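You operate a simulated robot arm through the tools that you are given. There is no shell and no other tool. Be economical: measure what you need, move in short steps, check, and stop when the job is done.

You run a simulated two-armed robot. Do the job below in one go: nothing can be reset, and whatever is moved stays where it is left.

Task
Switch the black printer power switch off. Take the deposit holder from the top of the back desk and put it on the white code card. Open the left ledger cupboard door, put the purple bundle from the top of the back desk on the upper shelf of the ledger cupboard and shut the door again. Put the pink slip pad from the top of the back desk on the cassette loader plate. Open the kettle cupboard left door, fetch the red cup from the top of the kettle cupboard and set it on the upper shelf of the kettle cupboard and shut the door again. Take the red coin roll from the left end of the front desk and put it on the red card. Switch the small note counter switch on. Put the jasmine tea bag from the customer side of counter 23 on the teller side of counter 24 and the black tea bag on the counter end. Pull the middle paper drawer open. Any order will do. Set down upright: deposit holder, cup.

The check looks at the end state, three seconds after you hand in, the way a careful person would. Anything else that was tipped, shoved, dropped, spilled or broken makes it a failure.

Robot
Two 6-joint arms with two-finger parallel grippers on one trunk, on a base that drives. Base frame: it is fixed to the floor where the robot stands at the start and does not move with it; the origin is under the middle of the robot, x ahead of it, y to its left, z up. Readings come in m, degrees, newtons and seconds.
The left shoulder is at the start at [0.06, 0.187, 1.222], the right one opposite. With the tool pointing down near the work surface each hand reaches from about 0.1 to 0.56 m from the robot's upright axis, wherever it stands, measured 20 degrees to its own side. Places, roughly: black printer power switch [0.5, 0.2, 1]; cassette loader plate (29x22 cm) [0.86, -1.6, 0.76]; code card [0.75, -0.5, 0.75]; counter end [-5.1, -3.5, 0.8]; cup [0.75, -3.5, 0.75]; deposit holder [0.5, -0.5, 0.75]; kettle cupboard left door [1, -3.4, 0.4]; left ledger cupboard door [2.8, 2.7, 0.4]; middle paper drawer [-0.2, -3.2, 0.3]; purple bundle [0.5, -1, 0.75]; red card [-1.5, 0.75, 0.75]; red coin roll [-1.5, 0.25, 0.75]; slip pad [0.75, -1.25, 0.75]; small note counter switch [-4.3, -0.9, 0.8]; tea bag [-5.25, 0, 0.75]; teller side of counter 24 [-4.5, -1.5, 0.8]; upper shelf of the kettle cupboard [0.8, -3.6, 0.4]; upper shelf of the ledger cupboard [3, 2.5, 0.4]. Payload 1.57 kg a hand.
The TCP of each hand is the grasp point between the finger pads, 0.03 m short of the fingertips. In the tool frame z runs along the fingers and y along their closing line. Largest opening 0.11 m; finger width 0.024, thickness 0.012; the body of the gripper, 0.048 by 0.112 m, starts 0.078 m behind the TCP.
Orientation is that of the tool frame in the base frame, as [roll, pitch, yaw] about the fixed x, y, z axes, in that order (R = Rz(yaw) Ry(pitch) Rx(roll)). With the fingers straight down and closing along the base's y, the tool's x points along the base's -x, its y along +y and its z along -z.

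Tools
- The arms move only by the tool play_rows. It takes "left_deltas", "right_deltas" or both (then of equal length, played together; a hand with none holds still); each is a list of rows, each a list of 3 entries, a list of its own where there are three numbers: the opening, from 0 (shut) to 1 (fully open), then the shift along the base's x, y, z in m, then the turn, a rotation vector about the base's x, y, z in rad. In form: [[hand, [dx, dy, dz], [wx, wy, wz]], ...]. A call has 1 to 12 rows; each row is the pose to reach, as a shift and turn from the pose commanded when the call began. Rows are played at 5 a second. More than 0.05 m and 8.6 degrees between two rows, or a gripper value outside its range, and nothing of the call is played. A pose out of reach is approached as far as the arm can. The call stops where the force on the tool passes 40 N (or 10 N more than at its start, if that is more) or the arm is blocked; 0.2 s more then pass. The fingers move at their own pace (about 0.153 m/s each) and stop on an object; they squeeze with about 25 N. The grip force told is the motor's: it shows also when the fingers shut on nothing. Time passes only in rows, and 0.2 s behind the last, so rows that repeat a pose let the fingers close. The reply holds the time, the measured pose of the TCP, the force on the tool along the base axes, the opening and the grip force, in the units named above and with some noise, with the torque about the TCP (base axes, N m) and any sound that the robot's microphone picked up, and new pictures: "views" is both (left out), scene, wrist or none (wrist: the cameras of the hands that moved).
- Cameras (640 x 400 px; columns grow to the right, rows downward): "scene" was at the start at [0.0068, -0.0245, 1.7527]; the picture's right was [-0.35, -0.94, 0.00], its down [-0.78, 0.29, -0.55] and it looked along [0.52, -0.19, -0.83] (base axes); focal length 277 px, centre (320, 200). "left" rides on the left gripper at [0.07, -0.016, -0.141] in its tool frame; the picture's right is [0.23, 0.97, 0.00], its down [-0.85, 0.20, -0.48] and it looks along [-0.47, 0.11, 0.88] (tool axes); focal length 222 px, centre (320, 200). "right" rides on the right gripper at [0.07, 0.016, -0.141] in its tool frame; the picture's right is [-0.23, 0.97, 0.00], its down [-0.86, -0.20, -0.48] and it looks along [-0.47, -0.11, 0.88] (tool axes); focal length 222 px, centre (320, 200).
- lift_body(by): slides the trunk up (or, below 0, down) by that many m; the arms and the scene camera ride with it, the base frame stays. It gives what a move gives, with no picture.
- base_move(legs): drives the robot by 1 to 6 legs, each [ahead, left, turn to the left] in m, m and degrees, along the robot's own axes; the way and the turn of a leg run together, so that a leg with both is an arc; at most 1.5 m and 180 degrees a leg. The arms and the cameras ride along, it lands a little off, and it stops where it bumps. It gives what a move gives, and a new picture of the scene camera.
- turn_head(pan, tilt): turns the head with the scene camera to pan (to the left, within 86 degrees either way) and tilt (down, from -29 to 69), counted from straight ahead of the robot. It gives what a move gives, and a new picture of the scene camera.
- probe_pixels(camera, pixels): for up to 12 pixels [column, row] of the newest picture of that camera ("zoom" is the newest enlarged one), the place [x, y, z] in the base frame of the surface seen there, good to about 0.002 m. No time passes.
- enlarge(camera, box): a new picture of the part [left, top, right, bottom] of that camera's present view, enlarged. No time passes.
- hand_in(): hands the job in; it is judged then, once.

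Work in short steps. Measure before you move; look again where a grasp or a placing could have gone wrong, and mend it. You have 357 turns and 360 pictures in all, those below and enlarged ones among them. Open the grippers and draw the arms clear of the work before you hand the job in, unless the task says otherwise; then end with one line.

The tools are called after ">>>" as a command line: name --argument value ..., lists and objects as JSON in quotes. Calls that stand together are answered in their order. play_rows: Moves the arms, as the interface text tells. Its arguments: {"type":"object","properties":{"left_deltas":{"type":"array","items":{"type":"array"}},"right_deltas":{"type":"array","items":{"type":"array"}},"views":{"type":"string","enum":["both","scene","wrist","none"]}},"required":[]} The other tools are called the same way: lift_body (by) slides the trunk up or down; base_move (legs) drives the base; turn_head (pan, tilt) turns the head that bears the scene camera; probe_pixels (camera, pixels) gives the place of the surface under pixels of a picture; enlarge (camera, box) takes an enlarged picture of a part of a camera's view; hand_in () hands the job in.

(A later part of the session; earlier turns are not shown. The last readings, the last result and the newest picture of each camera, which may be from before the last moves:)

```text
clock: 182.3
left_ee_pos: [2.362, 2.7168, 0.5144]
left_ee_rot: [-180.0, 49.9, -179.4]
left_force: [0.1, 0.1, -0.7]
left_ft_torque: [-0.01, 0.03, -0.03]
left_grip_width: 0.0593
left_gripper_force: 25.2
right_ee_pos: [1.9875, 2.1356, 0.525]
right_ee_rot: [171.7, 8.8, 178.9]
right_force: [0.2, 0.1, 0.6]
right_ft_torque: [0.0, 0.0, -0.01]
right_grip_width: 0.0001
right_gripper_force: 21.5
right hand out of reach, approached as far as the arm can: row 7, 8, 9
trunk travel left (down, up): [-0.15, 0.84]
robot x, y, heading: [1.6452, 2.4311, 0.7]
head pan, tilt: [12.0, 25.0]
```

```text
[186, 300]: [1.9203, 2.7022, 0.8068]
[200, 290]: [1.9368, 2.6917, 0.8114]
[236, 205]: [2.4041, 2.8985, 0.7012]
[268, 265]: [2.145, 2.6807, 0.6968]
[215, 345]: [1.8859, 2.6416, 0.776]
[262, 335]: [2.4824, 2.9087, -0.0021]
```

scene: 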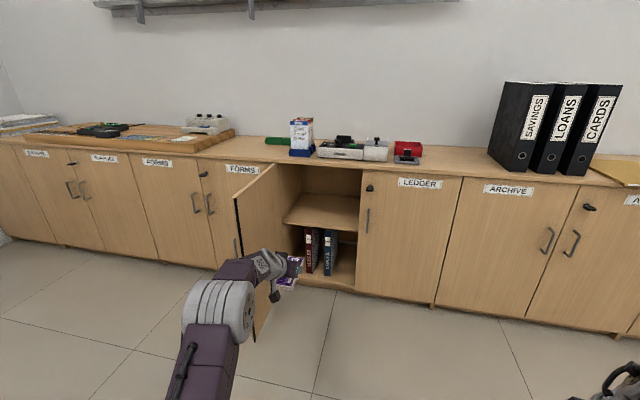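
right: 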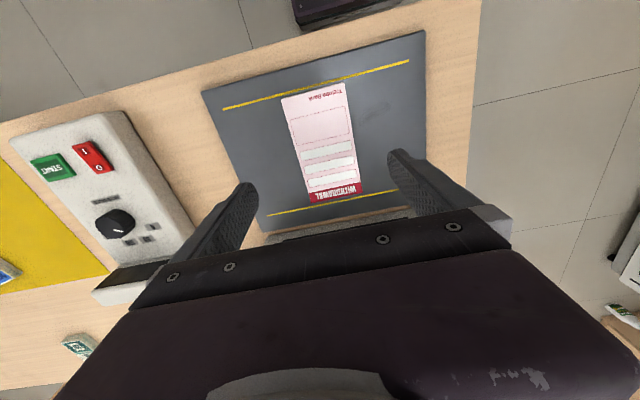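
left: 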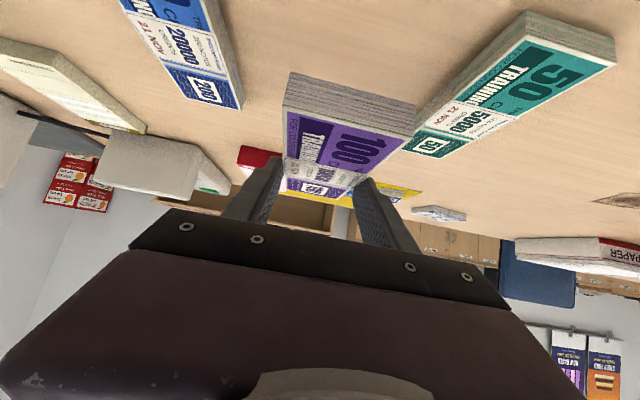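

Lower the hand 4 cm (bundle 2.5 cm above shelf level), then advance 40 cm and check.

>>> play_rows --left_deltas '[[0.3, [0, 0, -0.02], [0, 0, 0]], [0.3, [0.0, 0, -0.04], [0, 0, 0]], [0.3, [0.0, 0, -0.04], [0, 0, 0]]]' --views "none"

>>> base_move --legs '[[0.4, 0, -0.5]]'

>>> enlarge --camera "left" --box '[0, 0, 640, 400]'

```text
clock: 183.1
left_ee_pos: [2.3571, 2.715, 0.4739]
left_ee_rot: [180.0, 49.9, -179.4]
left_force: [0.8, -0.6, -1.0]
left_ft_torque: [0.0, 0.04, 0.02]
left_grip_width: 0.0594
left_gripper_force: 25.1
right_ee_pos: [1.9879, 2.1365, 0.5248]
right_ee_rot: [171.8, 9.0, 178.9]
right_force: [0.7, -0.9, 0.2]
right_ft_torque: [-0.01, 0.0, -0.01]
right_grip_width: 0.0001
right_gripper_force: 21.0
trunk travel left (down, up): [-0.15, 0.84]
robot x, y, heading: [1.6468, 2.4373, 1.0]
head pan, tilt: [12.0, 25.0]
```

```text
clock: 185.6
left_ee_pos: [2.7593, 2.7096, 0.475]
left_ee_rot: [-179.9, 49.9, 180.0]
left_force: [0.5, -0.1, -0.8]
left_ft_torque: [0.0, 0.01, -0.03]
left_grip_width: 0.0593
left_gripper_force: 24.7
right_ee_pos: [2.3837, 2.1351, 0.524]
right_ee_rot: [171.7, 8.9, 178.2]
right_force: [0.0, -1.0, -0.5]
right_ft_torque: [0.01, 0.01, 0.02]
right_grip_width: 0.0
right_gripper_force: 21.3
trunk travel left (down, up): [-0.15, 0.84]
robot x, y, heading: [2.0467, 2.4384, 0.2]
head pan, tilt: [12.0, 25.0]
```

scene: 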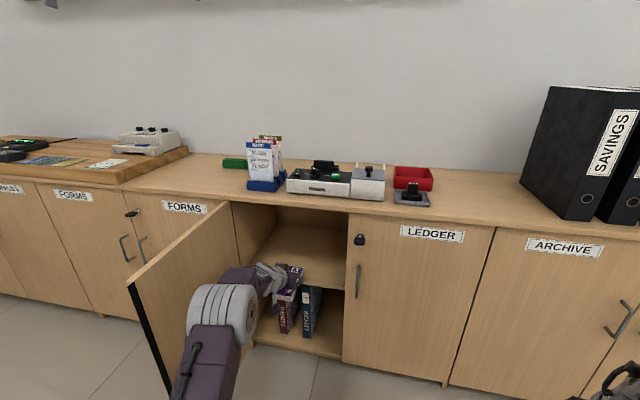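

```text
1.00 times, centred on (320, 200) of left (not enlarged: the box is as wide or as high as the picture)
```

zoom: 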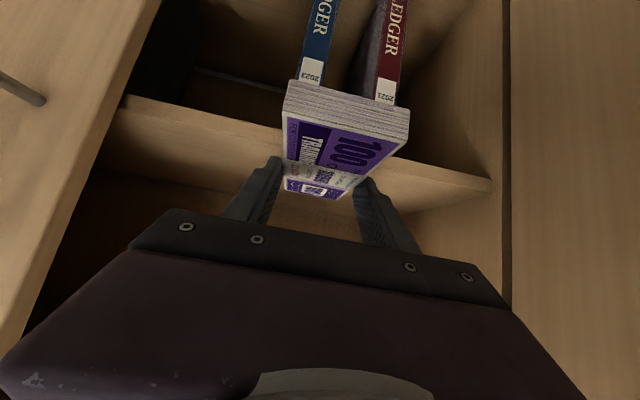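

>>> probe_pixels --camera "zoom" --pixels '[[345, 118], [300, 85], [340, 95], [288, 110], [330, 160], [300, 185], [200, 140], [430, 170], [490, 183]]'

```text
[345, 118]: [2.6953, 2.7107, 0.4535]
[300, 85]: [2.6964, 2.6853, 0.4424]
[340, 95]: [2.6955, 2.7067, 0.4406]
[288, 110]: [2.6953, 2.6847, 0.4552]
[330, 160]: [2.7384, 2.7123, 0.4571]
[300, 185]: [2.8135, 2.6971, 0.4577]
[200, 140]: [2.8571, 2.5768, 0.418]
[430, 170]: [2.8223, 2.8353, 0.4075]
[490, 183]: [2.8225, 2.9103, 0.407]
```

Bundle is level, bottom at 0.440 (shelf 0.417), near end x 2.695. Advance 16.5 cm.

>>> base_move --legs '[[0.165, 0, 0]]'

>>> enlarge --camera "left" --box '[0, 0, 640, 400]'

```text
clock: 187.0
left_ee_pos: [2.9261, 2.708, 0.4744]
left_ee_rot: [-180.0, 49.9, 179.9]
left_force: [-0.3, -0.3, -0.9]
left_ft_torque: [0.0, 0.01, 0.02]
left_grip_width: 0.0589
left_gripper_force: 25.0
right_ee_pos: [2.5483, 2.1345, 0.525]
right_ee_rot: [171.8, 9.0, 178.1]
right_force: [0.4, 0.9, -0.5]
right_ft_torque: [-0.02, 0.0, 0.0]
right_grip_width: 0.0001
right_gripper_force: 21.4
trunk travel left (down, up): [-0.15, 0.84]
robot x, y, heading: [2.21, 2.4424, -0.0]
head pan, tilt: [12.0, 25.0]
```

scene: 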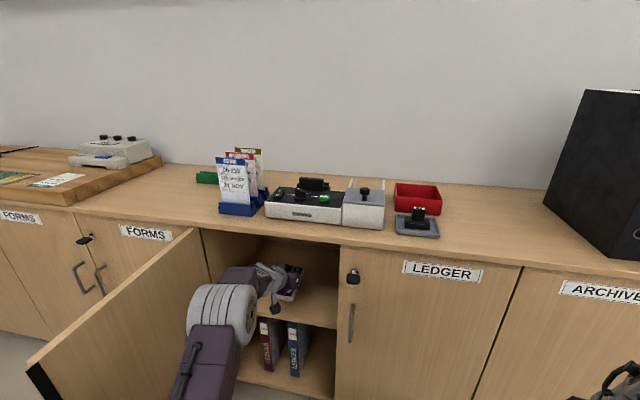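

```text
1.00 times, centred on (320, 200) of left (not enlarged: the box is as wide or as high as the picture)
```

zoom: 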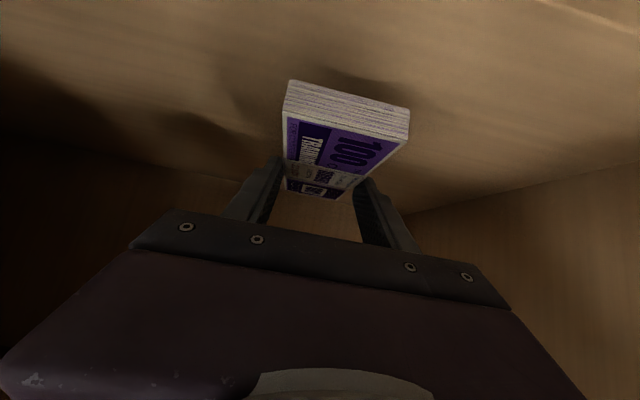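

Over the shelf. Lower ~2.2 cm until contact.

>>> play_rows --left_deltas '[[0.3, [0, 0, -0.012], [0, 0, 0]], [0.3, [0, 0, -0.019], [0, 0, 0]], [0.3, [0, 0, -0.022], [0, 0, 0]], [0.3, [0, 0, -0.024], [0, 0, 0]], [0.3, [0, 0, -0.024], [0, 0, 0]]]' --views "none"

```text
clock: 188.2
left_ee_pos: [2.9274, 2.7094, 0.4532]
left_ee_rot: [-180.0, 50.1, 179.8]
left_force: [0.5, -0.5, 12.3]
left_ft_torque: [-0.06, -0.1, -0.09]
left_grip_width: 0.0594
left_gripper_force: 24.9
right_ee_pos: [2.5478, 2.1334, 0.5253]
right_ee_rot: [171.7, 9.1, 178.2]
right_force: [-0.5, 0.2, 0.2]
right_ft_torque: [-0.01, -0.03, -0.01]
right_grip_width: 0.0004
right_gripper_force: 21.0
trunk travel left (down, up): [-0.15, 0.84]
robot x, y, heading: [2.2135, 2.435, -0.1]
head pan, tilt: [12.0, 25.0]
```

Contact at 12 N. Open the fingers moderately, raise a little and check.

>>> play_rows --left_deltas '[[0.3, [0, 0, 0.002], [0, 0, 0]], [0.8, [0, 0, 0.002], [0, 0, 0]], [0.8, [0, 0, 0.002], [0, 0, 0]], [0.8, [0, 0, 0.002], [0, 0, 0]], [0.8, [0, 0, 0.025], [0, 0, 0]], [0.8, [0, 0, 0.045], [0, 0, 0]]]' --views "wrist"

```text
clock: 189.6
left_ee_pos: [2.9258, 2.7099, 0.4957]
left_ee_rot: [-179.9, 50.0, 180.0]
left_force: [-0.4, 0.2, -0.2]
left_ft_torque: [-0.02, -0.05, -0.02]
left_grip_width: 0.0881
left_gripper_force: 0.1
right_ee_pos: [2.5483, 2.1332, 0.5249]
right_ee_rot: [171.7, 9.0, 178.0]
right_force: [0.2, 0.8, -1.3]
right_ft_torque: [0.03, 0.01, 0.03]
right_grip_width: 0.0
right_gripper_force: 21.1
trunk travel left (down, up): [-0.15, 0.84]
robot x, y, heading: [2.2115, 2.4392, 0.1]
head pan, tilt: [12.0, 25.0]
```

left: 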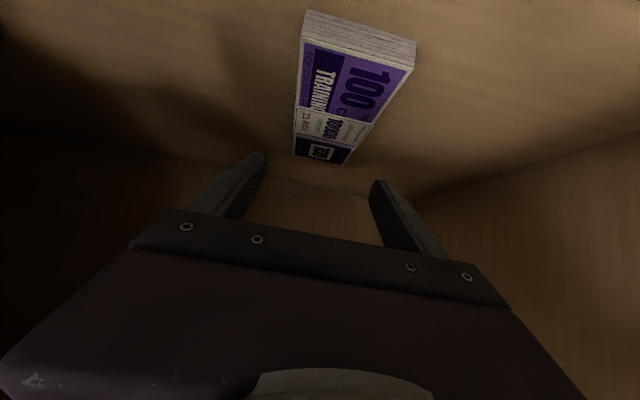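

Bundle lies flat on the upper shelf. Back straight out 60 cm, then go left beyond the open door.

>>> base_move --legs '[[-0.6, 0, 0], [0, 0.5, 0]]'

```text
clock: 195.6
left_ee_pos: [2.2908, 3.2335, 0.4946]
left_ee_rot: [-179.9, 49.9, -178.0]
left_force: [0.1, 0.0, 0.4]
left_ft_torque: [0.02, 0.03, 0.04]
left_grip_width: 0.088
left_gripper_force: 0.1
right_ee_pos: [1.9349, 2.6452, 0.5245]
right_ee_rot: [171.7, 9.1, -179.8]
right_force: [1.1, 0.8, 0.5]
right_ft_torque: [0.01, -0.04, -0.02]
right_grip_width: 0.0001
right_gripper_force: 21.1
trunk travel left (down, up): [-0.15, 0.84]
robot x, y, heading: [1.5871, 2.9343, 2.0]
head pan, tilt: [12.0, 25.0]
```

scene: 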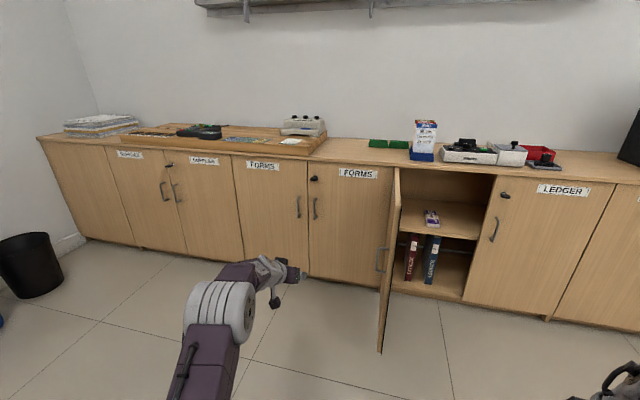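

Close the left fingers, move forward 22 cm beside the door, then sweep right to swing it shut.

>>> play_rows --left_deltas '[[0, [0, 0, 0], [0, 0, 0]], [0, [0, 0, 0], [0, 0, 0]], [0, [0, 0, 0], [0, 0, 0]]]' --views "none"

>>> base_move --legs '[[0.2, 0, -2], [0, -0.35, 0]]'

```text
clock: 196.4
left_ee_pos: [2.2908, 3.234, 0.495]
left_ee_rot: [179.9, 49.9, -178.1]
left_force: [-1.1, 0.3, -0.7]
left_ft_torque: [-0.03, 0.0, 0.0]
left_grip_width: 0.0002
left_gripper_force: 21.3
right_ee_pos: [1.9347, 2.645, 0.5247]
right_ee_rot: [171.6, 9.0, -179.8]
right_force: [0.8, 0.4, 0.4]
right_ft_torque: [0.0, -0.02, 0.02]
right_grip_width: 0.0001
right_gripper_force: 21.1
trunk travel left (down, up): [-0.15, 0.84]
robot x, y, heading: [1.5874, 2.936, 2.0]
head pan, tilt: [12.0, 25.0]
```

```text
clock: 199.9
left_ee_pos: [2.505, 2.8572, 0.4951]
left_ee_rot: [-180.0, 49.9, 179.3]
left_force: [1.0, 0.2, 0.1]
left_ft_torque: [0.01, -0.01, 0.03]
left_grip_width: 0.0
left_gripper_force: 21.1
right_ee_pos: [2.1231, 2.2853, 0.5244]
right_ee_rot: [171.6, 9.0, 177.6]
right_force: [-0.9, 0.3, 0.4]
right_ft_torque: [0.01, -0.02, -0.01]
right_grip_width: 0.0001
right_gripper_force: 21.2
trunk travel left (down, up): [-0.15, 0.84]
robot x, y, heading: [1.7902, 2.5913, -0.4]
head pan, tilt: [12.0, 25.0]
```

scene: 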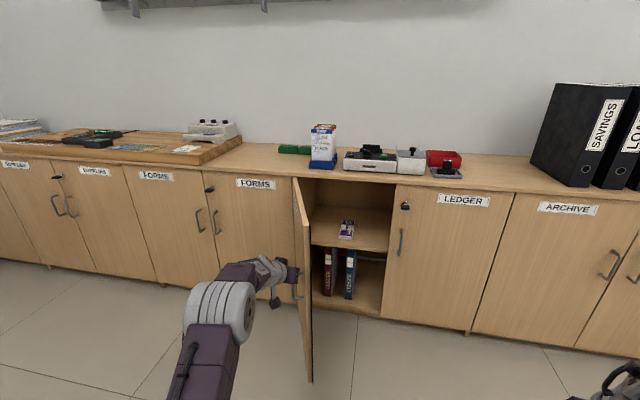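

>>> base_move --legs '[[0, -0.22, 0]]'

```text
clock: 201.6
left_ee_pos: [2.5035, 2.6345, 0.4948]
left_ee_rot: [180.0, 49.9, 179.3]
left_force: [0.0, -0.5, 0.7]
left_ft_torque: [-0.03, -0.01, -0.01]
left_grip_width: 0.0
left_gripper_force: 21.6
right_ee_pos: [2.1214, 2.0633, 0.524]
right_ee_rot: [171.7, 9.1, 177.5]
right_force: [0.5, 0.1, -0.3]
right_ft_torque: [0.0, 0.01, -0.02]
right_grip_width: 0.0
right_gripper_force: 20.8
trunk travel left (down, up): [-0.15, 0.84]
robot x, y, heading: [1.7865, 2.3704, -0.5]
head pan, tilt: [12.0, 25.0]
```

scene: 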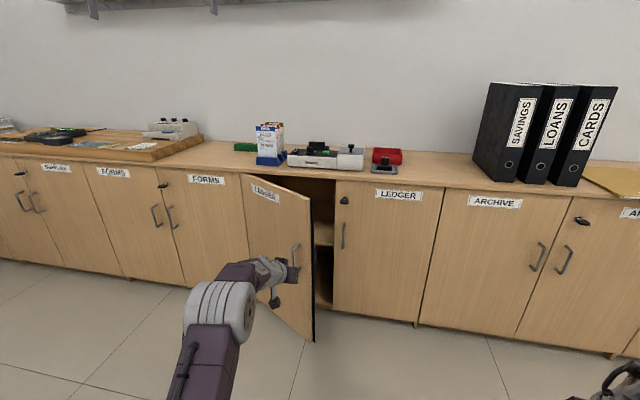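

Door about half shut. Shift left 3 cm (clear of the handle) and push forward.

>>> base_move --legs '[[0, 0.03, 0.3], [0.2, 0, 0]]'

```text
clock: 203.6
left_ee_pos: [2.6997, 2.6716, 0.4954]
left_ee_rot: [179.9, 49.9, 179.9]
left_force: [0.4, 0.3, -0.4]
left_ft_torque: [0.03, -0.03, -0.01]
left_grip_width: 0.0
left_gripper_force: 21.0
right_ee_pos: [2.3224, 2.0956, 0.525]
right_ee_rot: [171.7, 9.0, 178.0]
right_force: [0.0, -1.0, 0.4]
right_ft_torque: [-0.05, -0.01, -0.02]
right_grip_width: 0.0
right_gripper_force: 21.7
trunk travel left (down, up): [-0.15, 0.84]
robot x, y, heading: [1.986, 2.3973, 0.1]
head pan, tilt: [12.0, 25.0]
```

scene: 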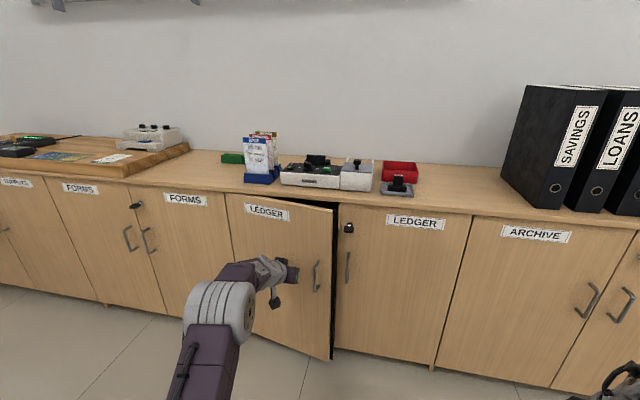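

Nearly shut. Push on slowly with the arm until resistance.

>>> play_rows --left_deltas '[[0, [0.02, 0, 0], [0, 0, 0]], [0, [0.04, 0, 0], [0, 0, 0]], [0, [0.055, 0, 0], [0, 0, 0]], [0, [0.065, 0, 0], [0, 0, 0]], [0, [0.072, 0, 0], [0, 0, 0]], [0, [0.078, 0, 0], [0, 0, 0]]]' --views "scene"

```text
clock: 205.0
left_ee_pos: [2.7608, 2.6706, 0.4951]
left_ee_rot: [-179.9, 49.7, 179.8]
left_force: [-30.1, -7.7, -1.5]
left_ft_torque: [-0.12, 0.32, -0.22]
left_grip_width: 0.0
left_gripper_force: 21.2
left hand out of reach, approached as far as the arm can: row 4, 5, 6
right_ee_pos: [2.3204, 2.0956, 0.5257]
right_ee_rot: [171.7, 9.0, 178.2]
right_force: [0.1, -0.2, -0.6]
right_ft_torque: [0.0, -0.04, -0.01]
right_grip_width: 0.0001
right_gripper_force: 21.2
trunk travel left (down, up): [-0.15, 0.84]
robot x, y, heading: [1.9815, 2.395, 0.1]
head pan, tilt: [12.0, 25.0]
```

scene: 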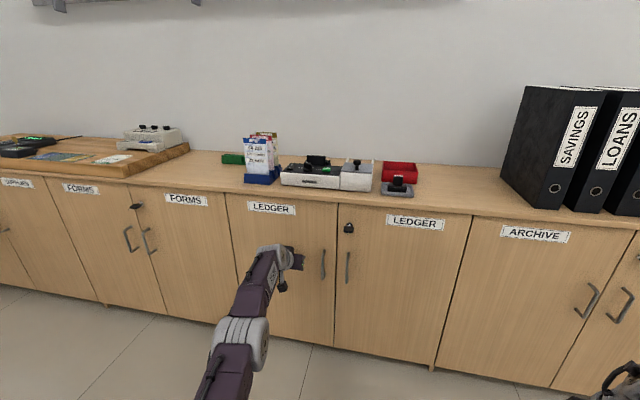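

The door is shut. Retract the hand, back away and check.

>>> play_rows --left_deltas '[[0, [-0.03, 0, 0.02], [0, 0.05, 0]], [0, [-0.07, 0, 0.04], [0, 0.15, 0]], [0, [-0.11, 0, 0.05], [0, 0.25, 0]]]' --views "none"

>>> base_move --legs '[[-0.4, 0, 0]]'

>>> probe_pixels --camera "scene" --pixels '[[320, 230], [340, 230], [310, 200], [350, 205]]'

```text
clock: 205.8
left_ee_pos: [2.6536, 2.6678, 0.5455]
left_ee_rot: [-179.9, 35.5, 179.8]
left_force: [-0.4, -0.5, -0.6]
left_ft_torque: [0.0, -0.03, 0.03]
left_grip_width: 0.0
left_gripper_force: 21.6
right_ee_pos: [2.3222, 2.0956, 0.5249]
right_ee_rot: [171.8, 9.0, 178.1]
right_force: [-0.9, -0.1, -0.8]
right_ft_torque: [0.01, 0.0, 0.0]
right_grip_width: 0.0001
right_gripper_force: 20.8
trunk travel left (down, up): [-0.15, 0.84]
robot x, y, heading: [1.9876, 2.401, 0.0]
head pan, tilt: [12.0, 25.0]
```

```text
clock: 208.2
left_ee_pos: [2.2635, 2.6642, 0.5457]
left_ee_rot: [-179.9, 35.6, 179.6]
left_force: [-0.3, 0.8, -0.3]
left_ft_torque: [-0.03, 0.02, -0.02]
left_grip_width: 0.0002
left_gripper_force: 21.5
right_ee_pos: [1.9299, 2.0948, 0.5248]
right_ee_rot: [171.7, 8.9, 178.0]
right_force: [0.5, 0.2, 0.6]
right_ft_torque: [0.01, 0.01, -0.01]
right_grip_width: 0.0001
right_gripper_force: 21.2
trunk travel left (down, up): [-0.15, 0.84]
robot x, y, heading: [1.5893, 2.4018, -0.1]
head pan, tilt: [12.0, 25.0]
```

scene: 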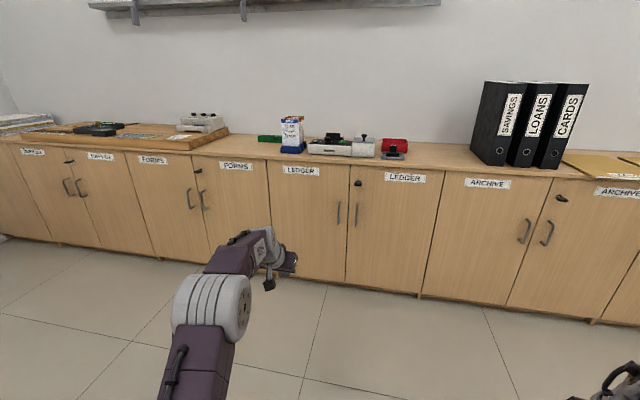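

```text
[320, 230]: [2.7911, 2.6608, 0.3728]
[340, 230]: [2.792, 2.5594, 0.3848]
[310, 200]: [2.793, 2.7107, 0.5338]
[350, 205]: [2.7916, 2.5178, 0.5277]
```

The ledger door is flush. Fold the left hand (pointing down), raise the trunk fully and turn around to plan the way to the front desk.

>>> play_rows --left_deltas '[[0, [-0.03, 0, 0.01], [0, 0.12, 0]], [0, [-0.07, 0, 0.02], [0, 0.24, 0]], [0, [-0.11, 0, 0.03], [0, 0.36, 0]], [0, [-0.15, 0, 0.04], [0, 0.48, 0]], [0, [-0.19, 0, 0.05], [0, 0.6, 0]], [0, [-0.23, 0, 0.06], [0, 0.62, 0]]]' --right_deltas '[[0.5, [0, 0, 0], [0, 0.05, 0]], [0.5, [0, 0, 0], [0, 0.1, 0]], [0.5, [0, 0, 0], [0, 0.15, 0]], [0.5, [0, 0, 0], [0, 0.15, 0]], [0.5, [0, 0, 0], [0, 0.15, 0]], [0.5, [0, 0, 0], [0, 0.15, 0]]]' --views "none"

>>> lift_body --by 0.7

>>> base_move --legs '[[0, 0, 180]]'

>>> turn_head --pan 0 --tilt 25

```text
clock: 209.7
left_ee_pos: [2.0303, 2.6646, 0.6028]
left_ee_rot: [-179.6, 0.0, 179.7]
left_force: [-0.4, 0.4, -1.0]
left_ft_torque: [-0.03, 0.03, 0.04]
left_grip_width: 0.0001
left_gripper_force: 20.9
right_ee_pos: [1.9277, 2.1098, 0.4994]
right_ee_rot: [168.4, 3.7, 177.4]
right_force: [-0.5, 0.5, -1.4]
right_ft_torque: [-0.04, 0.02, 0.01]
right_grip_width: 0.0551
right_gripper_force: 0.1
right hand out of reach, approached as far as the arm can: row 1, 2, 3, 4, 5, 6
trunk travel left (down, up): [-0.15, 0.84]
robot x, y, heading: [1.5885, 2.3987, -0.5]
head pan, tilt: [12.0, 25.0]
```

```text
refused: 0.7 is not a number from -0.4 to 0.4
```

```text
clock: 217.6
left_ee_pos: [1.1733, 2.1041, 0.6025]
left_ee_rot: [-179.7, 0.0, 3.9]
left_force: [-0.4, 0.4, -0.7]
left_ft_torque: [-0.04, 0.02, 0.05]
left_grip_width: 0.0
left_gripper_force: 21.2
right_ee_pos: [1.2364, 2.6653, 0.4998]
right_ee_rot: [168.4, 3.7, 1.5]
right_force: [-0.7, 0.0, -0.3]
right_ft_torque: [0.01, -0.02, -0.01]
right_grip_width: 0.0551
right_gripper_force: 0.0
trunk travel left (down, up): [-0.15, 0.84]
robot x, y, heading: [1.5904, 2.4006, -176.0]
head pan, tilt: [12.0, 25.0]
```

scene: 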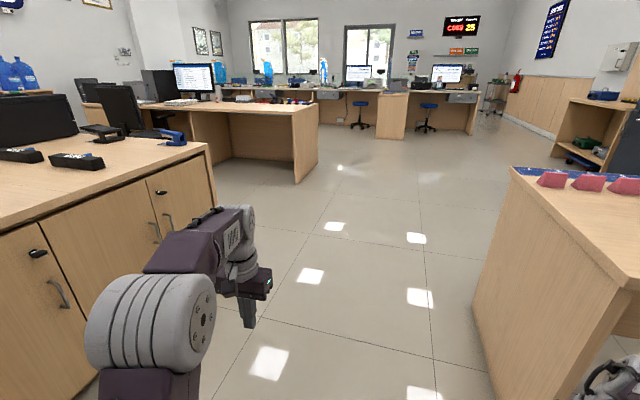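

```text
clock: 218.3
left_ee_pos: [1.1735, 2.104, 0.6016]
left_ee_rot: [-179.6, 0.1, 3.9]
left_force: [0.4, 0.0, 0.3]
left_ft_torque: [0.0, 0.03, 0.02]
left_grip_width: 0.0002
left_gripper_force: 21.2
right_ee_pos: [1.2365, 2.6661, 0.4999]
right_ee_rot: [168.3, 3.6, 1.4]
right_force: [-0.2, -0.1, -0.9]
right_ft_torque: [0.0, -0.02, 0.02]
right_grip_width: 0.0552
right_gripper_force: 0.1
trunk travel left (down, up): [-0.15, 0.84]
robot x, y, heading: [1.592, 2.3989, -176.2]
head pan, tilt: [0.0, 25.0]
```

scene: 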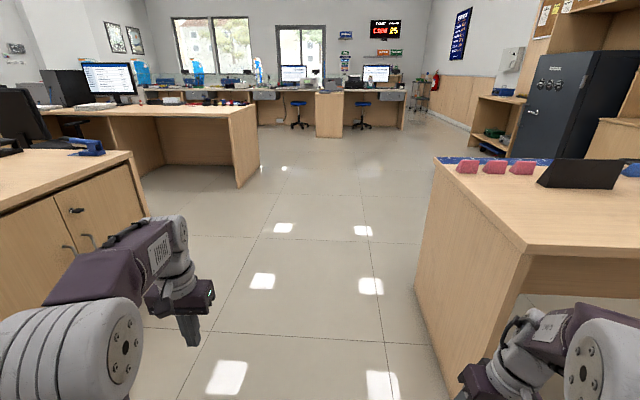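

>>> probe_pixels --camera "scene" --pixels '[[130, 155], [527, 250], [455, 390], [437, 160], [238, 186], [255, 104], [328, 136], [280, 230], [415, 290], [148, 215], [264, 166], [320, 92]]'

>>> lift_body --by 0.4

>>> lift_body --by 0.3

```text
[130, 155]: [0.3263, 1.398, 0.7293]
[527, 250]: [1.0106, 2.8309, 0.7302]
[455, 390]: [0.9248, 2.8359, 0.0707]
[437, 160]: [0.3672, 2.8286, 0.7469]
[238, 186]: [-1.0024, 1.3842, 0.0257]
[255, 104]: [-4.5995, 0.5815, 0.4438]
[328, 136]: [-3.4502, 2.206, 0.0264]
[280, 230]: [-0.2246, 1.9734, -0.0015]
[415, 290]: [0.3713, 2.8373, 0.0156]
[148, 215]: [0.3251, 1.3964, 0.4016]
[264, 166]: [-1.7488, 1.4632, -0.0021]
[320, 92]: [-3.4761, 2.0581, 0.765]
```

```text
clock: 222.1
left_ee_pos: [1.174, 2.1029, 1.0025]
left_ee_rot: [-179.6, 0.0, 3.8]
left_force: [0.3, 0.2, 0.7]
left_ft_torque: [0.0, 0.0, -0.01]
left_grip_width: 0.0
left_gripper_force: 21.0
right_ee_pos: [1.2355, 2.6671, 0.9006]
right_ee_rot: [168.4, 3.7, 1.5]
right_force: [0.2, 0.2, 0.3]
right_ft_torque: [-0.01, 0.01, 0.03]
right_grip_width: 0.0551
right_gripper_force: 0.0
trunk travel left (down, up): [-0.55, 0.44]
robot x, y, heading: [1.5928, 2.4018, -176.2]
head pan, tilt: [0.0, 25.0]
```

```text
clock: 225.1
left_ee_pos: [1.1754, 2.103, 1.3026]
left_ee_rot: [-179.7, -0.1, 3.8]
left_force: [-0.4, 0.3, -0.5]
left_ft_torque: [0.02, 0.02, -0.03]
left_grip_width: 0.0001
left_gripper_force: 21.6
right_ee_pos: [1.236, 2.6661, 1.2002]
right_ee_rot: [168.4, 3.8, 1.5]
right_force: [-0.2, 0.7, -0.8]
right_ft_torque: [-0.01, -0.01, 0.01]
right_grip_width: 0.0554
right_gripper_force: 0.0
trunk travel left (down, up): [-0.85, 0.14]
robot x, y, heading: [1.5899, 2.3961, -175.9]
head pan, tilt: [0.0, 25.0]
```

Corridor y 1.4–2.83 is free; front desk spans x −1.75…−1.0, y up to 1.4. Drive to its west side.

>>> base_move --legs '[[1.3, 0.25, -4], [1.3, 0, 0], [1.3, 0, 0], [0, 0, 90]]'

>>> turn_head --pan 50 --tilt 35

```text
clock: 248.3
left_ee_pos: [-2.1461, 1.7568, 1.3029]
left_ee_rot: [-179.7, -0.1, 89.0]
left_force: [-0.7, -0.4, -0.3]
left_ft_torque: [0.03, -0.02, 0.04]
left_grip_width: 0.0
left_gripper_force: 21.3
right_ee_pos: [-2.7014, 1.8651, 1.1994]
right_ee_rot: [168.4, 3.7, 86.6]
right_force: [-0.2, -0.1, 0.7]
right_ft_torque: [0.01, 0.0, 0.01]
right_grip_width: 0.0552
right_gripper_force: 0.1
trunk travel left (down, up): [-0.85, 0.14]
robot x, y, heading: [-2.4104, 2.1961, -91.3]
head pan, tilt: [0.0, 25.0]
```

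scene: 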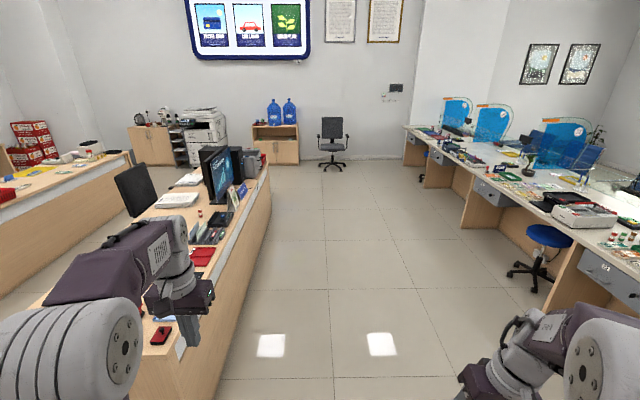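

```text
clock: 249.5
left_ee_pos: [-2.1461, 1.7555, 1.3022]
left_ee_rot: [-179.7, -0.1, 89.0]
left_force: [0.7, 0.7, 0.0]
left_ft_torque: [0.0, 0.0, 0.0]
left_grip_width: 0.0
left_gripper_force: 21.3
right_ee_pos: [-2.7012, 1.866, 1.1999]
right_ee_rot: [168.5, 3.7, 86.6]
right_force: [-0.4, 0.1, 0.2]
right_ft_torque: [0.02, 0.01, 0.01]
right_grip_width: 0.0548
right_gripper_force: 0.0
trunk travel left (down, up): [-0.85, 0.14]
robot x, y, heading: [-2.4043, 2.1986, -90.9]
head pan, tilt: [50.0, 35.0]
```

scene: 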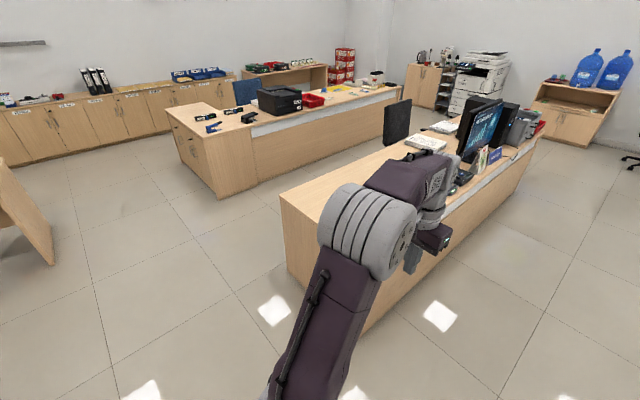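

>>> base_move --legs '[[1.45, 0, 0.9], [0, 0, 90]]'

>>> turn_head --pan 0 --tilt 50

```text
clock: 260.5
left_ee_pos: [-1.9877, 1.0338, 1.3035]
left_ee_rot: [-179.7, 0.0, 179.8]
left_force: [0.9, -0.8, 1.2]
left_ft_torque: [0.0, 0.01, 0.0]
left_grip_width: 0.0001
left_gripper_force: 20.6
right_ee_pos: [-2.0888, 0.4758, 1.1995]
right_ee_rot: [168.4, 3.7, 177.6]
right_force: [-0.8, 0.7, 0.0]
right_ft_torque: [0.01, -0.02, -0.01]
right_grip_width: 0.0547
right_gripper_force: 0.0
trunk travel left (down, up): [-0.85, 0.14]
robot x, y, heading: [-2.4275, 0.7616, -0.1]
head pan, tilt: [50.0, 35.0]
```

scene: 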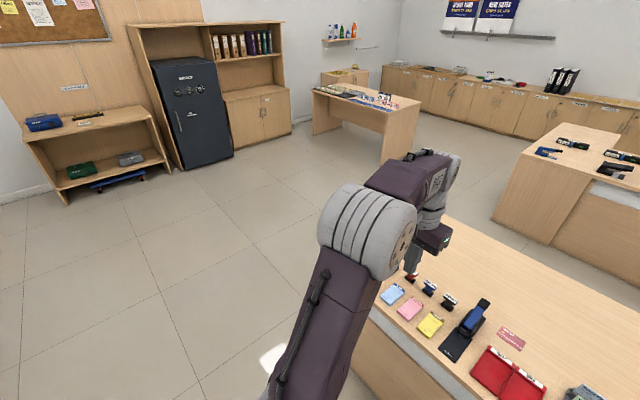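

```text
clock: 261.7
left_ee_pos: [-1.9876, 1.0336, 1.3026]
left_ee_rot: [-179.7, 0.0, 179.9]
left_force: [-0.8, -0.1, 0.4]
left_ft_torque: [-0.03, -0.03, 0.05]
left_grip_width: 0.0002
left_gripper_force: 21.5
right_ee_pos: [-2.0889, 0.4765, 1.199]
right_ee_rot: [168.4, 3.7, 177.6]
right_force: [0.8, 0.1, 0.3]
right_ft_torque: [0.01, 0.0, 0.0]
right_grip_width: 0.0551
right_gripper_force: 0.1
trunk travel left (down, up): [-0.85, 0.14]
robot x, y, heading: [-2.4231, 0.764, 0.0]
head pan, tilt: [0.0, 50.0]
```

scene: 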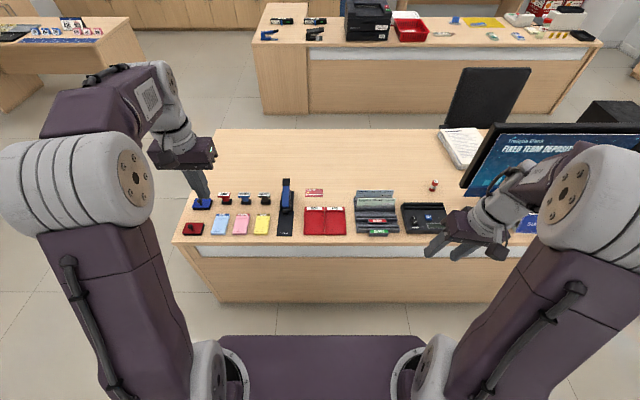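

>>> enlarge --camera "scene" --box '[170, 160, 470, 260]'

>>> probe_pixels --camera "scene" --pixels '[[434, 185], [314, 192], [325, 245], [380, 240], [425, 215], [377, 210], [486, 190]]'

```text
2.13 times, centred on (320, 210) of scene
```

zoom: 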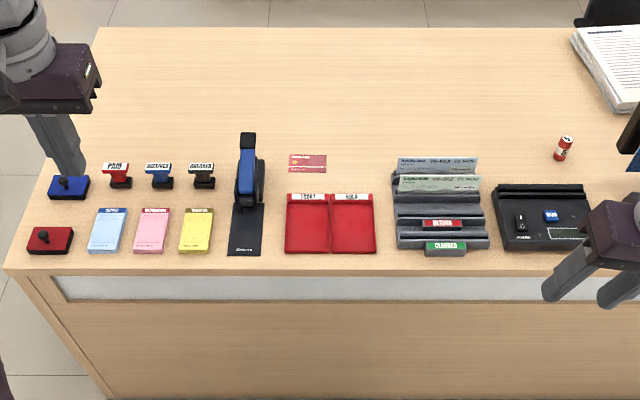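

```text
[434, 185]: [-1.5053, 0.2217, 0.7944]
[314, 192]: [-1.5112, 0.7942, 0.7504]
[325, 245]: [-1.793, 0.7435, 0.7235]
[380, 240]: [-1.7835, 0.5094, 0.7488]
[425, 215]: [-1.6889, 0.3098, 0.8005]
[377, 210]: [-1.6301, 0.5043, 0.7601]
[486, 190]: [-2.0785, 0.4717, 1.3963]
```

Red coin roll stands at (−1.505,0.222); red card at (−1.511,0.794). Straighten the right hand and check the monitor's position.

>>> play_rows --right_deltas '[[0.6, [0, 0.02, 0], [-0.1, 0.03, 0.02]], [0.6, [0, 0.05, 0], [-0.2, 0.065, 0.042]], [0.6, [0, 0.09, 0], [-0.2, 0.065, 0.042]], [0.6, [0, 0.12, 0], [-0.2, 0.065, 0.042]]]' --views "none"

>>> probe_pixels --camera "scene" --pixels '[[470, 180], [500, 128], [600, 135], [470, 140], [530, 225]]'

```text
clock: 262.7
left_ee_pos: [-1.9865, 1.0342, 1.3015]
left_ee_rot: [-179.6, 0.0, 179.8]
left_force: [-0.9, 0.8, -0.4]
left_ft_torque: [-0.03, 0.02, 0.0]
left_grip_width: 0.0
left_gripper_force: 20.9
right_ee_pos: [-2.1041, 0.6184, 1.1395]
right_ee_rot: [173.2, 2.5, -179.9]
right_force: [-0.1, 1.4, -0.4]
right_ft_torque: [-0.07, 0.03, -0.01]
right_grip_width: 0.0659
right_gripper_force: 0.0
right hand out of reach, approached as far as the arm can: row 1, 2, 3, 4
trunk travel left (down, up): [-0.85, 0.14]
robot x, y, heading: [-2.4241, 0.7649, 0.1]
head pan, tilt: [0.0, 50.0]
```

```text
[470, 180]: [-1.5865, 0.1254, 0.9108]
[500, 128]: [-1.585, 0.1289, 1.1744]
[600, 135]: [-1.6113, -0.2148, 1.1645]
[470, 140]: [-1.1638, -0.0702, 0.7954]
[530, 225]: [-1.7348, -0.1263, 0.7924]
```

Monitor's edge is at y≈0.129, close to the roll, so I approach from the left. First extend and straighten the right hand.

>>> play_rows --right_deltas '[[0.6, [0.04, -0.02, 0.03], [0, 0, 0]], [0.6, [0.08, -0.05, 0.06], [0, 0, 0]], [0.6, [0.12, -0.08, 0.09], [0, 0, 0]], [0.6, [0.15, -0.11, 0.11], [0, 0, 0]], [0.6, [0.15, -0.11, 0.11], [0, 0, 0]]]' --views "none"

>>> base_move --legs '[[0.33, -0.21, 0]]'

```text
refused: row 1 steps farther than a row can; nothing moved
```

```text
clock: 265.1
left_ee_pos: [-1.6659, 0.8117, 1.3034]
left_ee_rot: [-179.8, 0.1, 179.4]
left_force: [1.1, 0.7, -0.2]
left_ft_torque: [-0.01, -0.02, 0.02]
left_grip_width: 0.0001
left_gripper_force: 21.5
right_ee_pos: [-1.7845, 0.3977, 1.1396]
right_ee_rot: [173.1, 2.5, 179.5]
right_force: [-0.5, -0.1, 0.3]
right_ft_torque: [-0.01, -0.02, 0.01]
right_grip_width: 0.0661
right_gripper_force: 0.1
trunk travel left (down, up): [-0.85, 0.14]
robot x, y, heading: [-2.1052, 0.5481, -0.2]
head pan, tilt: [0.0, 50.0]
```

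scene: 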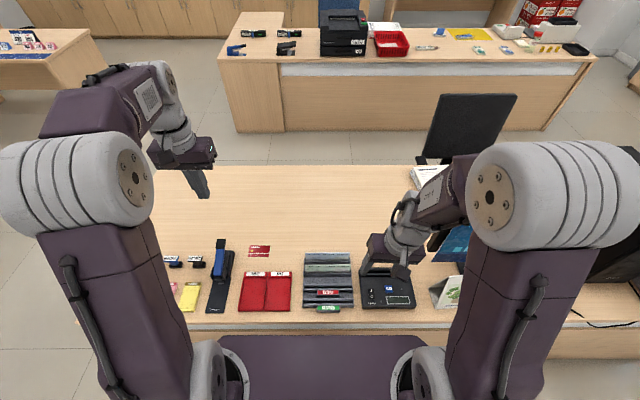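

>>> play_rows --right_deltas '[[0.6, [0.025, -0.01, 0.02], [0, 0, 0]], [0.6, [0.055, -0.02, 0.04], [0, 0, 0]], [0.6, [0.085, -0.04, 0.06], [0, 0, 0]], [0.6, [0.115, -0.06, 0.06], [0, 0, 0]], [0.6, [0.15, -0.08, 0.06], [0, 0, 0]], [0.6, [0.18, -0.1, 0.06], [0, 0, 0]], [0.6, [0.21, -0.12, 0.06], [0, 0, 0]]]' --views "none"

```text
clock: 266.7
left_ee_pos: [-1.6653, 0.8103, 1.3023]
left_ee_rot: [-179.7, 0.0, 179.5]
left_force: [0.1, 0.3, -0.4]
left_ft_torque: [0.03, 0.02, 0.01]
left_grip_width: 0.0
left_gripper_force: 21.5
right_ee_pos: [-1.6066, 0.286, 1.1677]
right_ee_rot: [167.8, 4.9, 179.2]
right_force: [0.6, 0.5, 0.3]
right_ft_torque: [0.01, 0.04, 0.03]
right_grip_width: 0.0659
right_gripper_force: 0.0
right hand out of reach, approached as far as the arm can: row 1, 2, 3, 4, 5, 6, 7
trunk travel left (down, up): [-0.85, 0.14]
robot x, y, heading: [-2.1029, 0.5446, -0.5]
head pan, tilt: [0.0, 50.0]
```

>>> play_rows --right_deltas '[[0.6, [0, 0, -0.04], [0, 0, 0]], [0.6, [0, 0, -0.08], [0, 0, 0]], [0.6, [0, 0, -0.12], [0, 0, 0]], [0.6, [0, 0, -0.16], [0, 0, 0]], [0.6, [0, 0, -0.2], [0, 0, 0]], [0.6, [0, 0, -0.2], [0, 0, 0]]]' --views "wrist"

```text
clock: 268.1
left_ee_pos: [-1.6651, 0.8121, 1.3031]
left_ee_rot: [-179.8, 0.2, 179.5]
left_force: [-0.6, 0.7, 0.2]
left_ft_torque: [-0.04, -0.04, -0.03]
left_grip_width: 0.0
left_gripper_force: 20.8
right_ee_pos: [-1.6101, 0.286, 0.9637]
right_ee_rot: [167.6, 5.1, 179.3]
right_force: [-0.1, -0.4, -0.5]
right_ft_torque: [-0.01, 0.03, 0.0]
right_grip_width: 0.0658
right_gripper_force: 0.2
trunk travel left (down, up): [-0.85, 0.14]
robot x, y, heading: [-2.107, 0.5449, -0.5]
head pan, tilt: [0.0, 50.0]
```

right: 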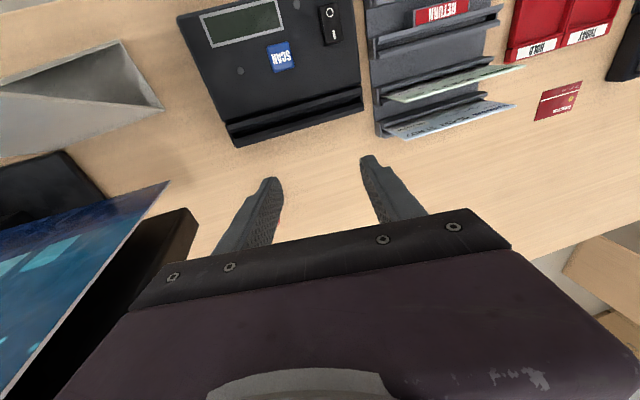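

Reachable now. Correct the orientation to straight down and move toward the roll.

>>> play_rows --right_deltas '[[0.6, [0.02, 0, 0.02], [-0.1, 0.04, 0.01]], [0.6, [0.04, 0, 0.02], [-0.216, 0.089, 0.012]], [0.6, [0.06, -0.02, 0.02], [-0.216, 0.089, 0.012]], [0.6, [0.075, -0.045, 0.0], [-0.216, 0.089, 0.012]], [0.6, [0.075, -0.045, 0.0], [-0.216, 0.089, 0.012]]]' --views "wrist"

```text
clock: 269.3
left_ee_pos: [-1.6658, 0.8122, 1.303]
left_ee_rot: [-179.7, 0.1, 179.4]
left_force: [0.8, 1.0, 0.0]
left_ft_torque: [-0.01, -0.06, -0.01]
left_grip_width: 0.0
left_gripper_force: 21.6
right_ee_pos: [-1.6, 0.2719, 0.958]
right_ee_rot: [172.9, 4.9, 179.9]
right_force: [-0.4, -0.5, 0.4]
right_ft_torque: [-0.01, -0.01, 0.03]
right_grip_width: 0.066
right_gripper_force: 0.1
right hand out of reach, approached as far as the arm can: row 1, 2, 3, 4, 5
trunk travel left (down, up): [-0.85, 0.14]
robot x, y, heading: [-2.1022, 0.5483, -0.5]
head pan, tilt: [0.0, 50.0]
```

right: 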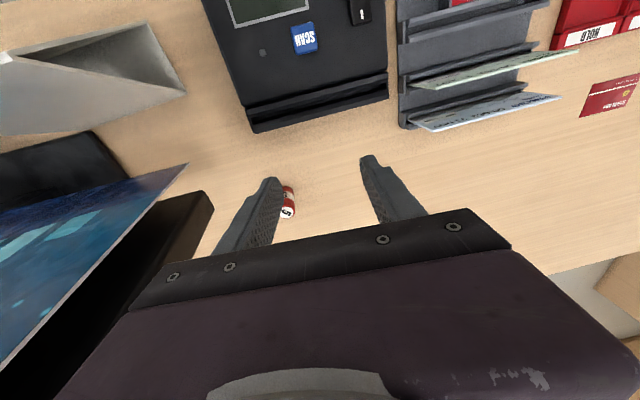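

Near the reach limit; I raise the hand 14 cm and lower the trunk 20 cm to gain reach.

>>> play_rows --right_deltas '[[0.6, [-0.04, 0.03, 0.03], [0, 0, 0]], [0.6, [-0.06, 0.04, 0.07], [0, 0, 0]], [0.6, [-0.06, 0.04, 0.11], [0, 0, 0]], [0.6, [-0.06, 0.04, 0.15], [0, 0, 0]]]' --views "none"

>>> lift_body --by -0.2

>>> play_rows --right_deltas '[[0.6, [0.03, -0.02, 0], [0, 0, 0]], [0.6, [0.06, -0.04, 0], [0, 0, 0]], [0.6, [0.06, -0.04, 0], [0, 0, 0]]]' --views "wrist"

```text
refused: row 1 steps farther than a row can; nothing moved
```

```text
clock: 270.9
left_ee_pos: [-1.6665, 0.8119, 1.1482]
left_ee_rot: [-179.7, 0.1, 179.5]
left_force: [0.0, 0.3, 0.4]
left_ft_torque: [0.01, 0.05, -0.03]
left_grip_width: 0.0001
left_gripper_force: 21.8
right_ee_pos: [-1.5994, 0.2704, 0.8092]
right_ee_rot: [172.9, 4.9, -179.9]
right_force: [-6.3, -0.1, 18.2]
right_ft_torque: [-0.59, 0.38, -0.12]
right_grip_width: 0.0644
right_gripper_force: 0.2
trunk travel left (down, up): [-0.695, 0.295]
robot x, y, heading: [-2.1013, 0.548, -0.5]
head pan, tilt: [0.0, 50.0]
stopped: the force on the tool passed its limit at 89 N (the readings are from after the stop); the commanded pose is now the measured one
```

```text
clock: 271.7
left_ee_pos: [-1.6668, 0.8119, 1.1486]
left_ee_rot: [-179.7, 0.1, 179.5]
left_force: [-0.2, 0.0, 0.1]
left_ft_torque: [0.02, -0.03, 0.0]
left_grip_width: 0.0002
left_gripper_force: 21.2
right_ee_pos: [-1.5644, 0.2367, 0.805]
right_ee_rot: [171.2, 6.7, 179.7]
right_force: [0.3, 0.5, 0.0]
right_ft_torque: [-0.02, -0.02, -0.01]
right_grip_width: 0.066
right_gripper_force: 0.1
right hand out of reach, approached as far as the arm can: row 1, 2, 3
trunk travel left (down, up): [-0.695, 0.295]
robot x, y, heading: [-2.1036, 0.5471, -0.2]
head pan, tilt: [0.0, 50.0]
```

right: 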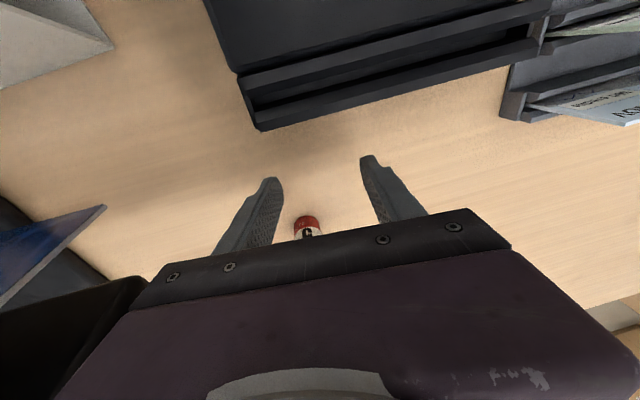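

I should not have chained those. Check the coin roll and surroundings before going further.

>>> enlarge --camera "right" --box '[220, 150, 420, 260]'

>>> turn_head --pan -22 --tilt 48

```text
3.20 times, centred on (320, 205) of right
```

zoom: 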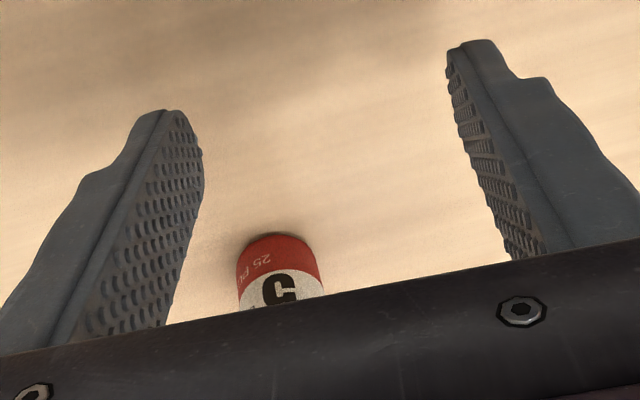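

```text
clock: 272.5
left_ee_pos: [-1.665, 0.8112, 1.1475]
left_ee_rot: [-179.7, 0.1, 179.5]
left_force: [-0.6, -0.2, 0.3]
left_ft_torque: [-0.02, -0.02, -0.01]
left_grip_width: 0.0001
left_gripper_force: 21.1
right_ee_pos: [-1.5635, 0.2353, 0.805]
right_ee_rot: [171.2, 6.5, 179.7]
right_force: [-0.3, 1.0, -0.2]
right_ft_torque: [-0.03, 0.01, -0.03]
right_grip_width: 0.066
right_gripper_force: 0.0
trunk travel left (down, up): [-0.695, 0.295]
robot x, y, heading: [-2.1077, 0.5438, -0.4]
head pan, tilt: [-22.0, 48.0]
```

scene: 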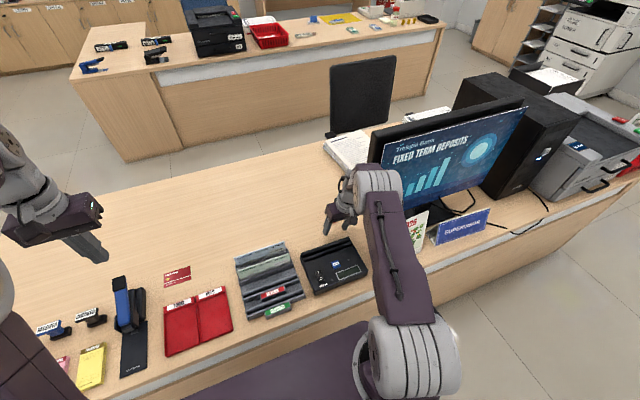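

>>> probe_pixels --camera "right" --pixels '[[306, 218], [306, 228], [297, 222], [318, 230], [270, 200], [375, 180], [290, 240], [253, 120]]'

```text
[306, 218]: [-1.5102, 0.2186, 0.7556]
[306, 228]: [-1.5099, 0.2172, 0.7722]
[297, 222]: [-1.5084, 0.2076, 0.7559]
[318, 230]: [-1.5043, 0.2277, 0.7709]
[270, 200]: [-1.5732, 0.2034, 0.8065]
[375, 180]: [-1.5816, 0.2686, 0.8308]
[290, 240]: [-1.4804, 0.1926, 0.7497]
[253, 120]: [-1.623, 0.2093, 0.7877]
```

The roll is upright at (−1.496,0.218). I'll retreat up/back, slide the base right 12 cm and use a forward-tilted hand for reach.

>>> play_rows --right_deltas '[[0.6, [0, 0.01, 0.02], [0, 0, 0]], [0.6, [-0.01, 0.02, 0.05], [0, 0, 0]], [0.6, [-0.04, 0.04, 0.08], [0, 0, 0]], [0.6, [-0.07, 0.06, 0.11], [0, 0, 0]], [0.6, [-0.1, 0.08, 0.13], [0, 0, 0]], [0.6, [-0.13, 0.1, 0.15], [0, 0, 0]], [0.6, [-0.16, 0.12, 0.16], [0, 0, 0]]]' --views "none"

```text
clock: 274.1
left_ee_pos: [-1.6654, 0.8121, 1.1479]
left_ee_rot: [-179.7, 0.1, 179.5]
left_force: [0.0, -0.2, 0.8]
left_ft_torque: [-0.01, -0.01, 0.0]
left_grip_width: 0.0
left_gripper_force: 20.9
right_ee_pos: [-1.7254, 0.3577, 0.9693]
right_ee_rot: [172.8, 5.0, 179.8]
right_force: [-0.3, -0.7, -0.5]
right_ft_torque: [-0.05, -0.02, 0.03]
right_grip_width: 0.0661
right_gripper_force: 0.1
right hand out of reach, approached as far as the arm can: row 1, 2, 3
trunk travel left (down, up): [-0.695, 0.295]
robot x, y, heading: [-2.1078, 0.5439, -0.6]
head pan, tilt: [-22.0, 48.0]
```

>>> base_move --legs '[[0.01, -0.12, 0.5]]'

```text
clock: 275.4
left_ee_pos: [-1.658, 0.6944, 1.1484]
left_ee_rot: [-179.7, 0.0, 180.0]
left_force: [0.6, 1.3, 0.1]
left_ft_torque: [0.03, 0.0, 0.04]
left_grip_width: 0.0
left_gripper_force: 21.0
right_ee_pos: [-1.7121, 0.2388, 0.9686]
right_ee_rot: [172.9, 4.8, -179.5]
right_force: [1.2, 0.5, -0.6]
right_ft_torque: [-0.01, -0.01, 0.05]
right_grip_width: 0.0659
right_gripper_force: 0.1
trunk travel left (down, up): [-0.695, 0.295]
robot x, y, heading: [-2.0912, 0.4232, -0.2]
head pan, tilt: [-22.0, 48.0]
```

scene: 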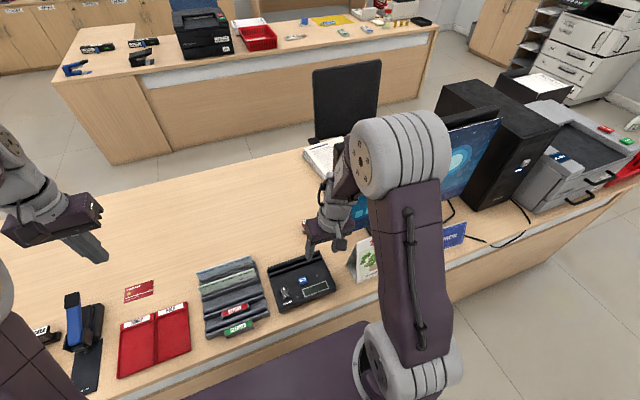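

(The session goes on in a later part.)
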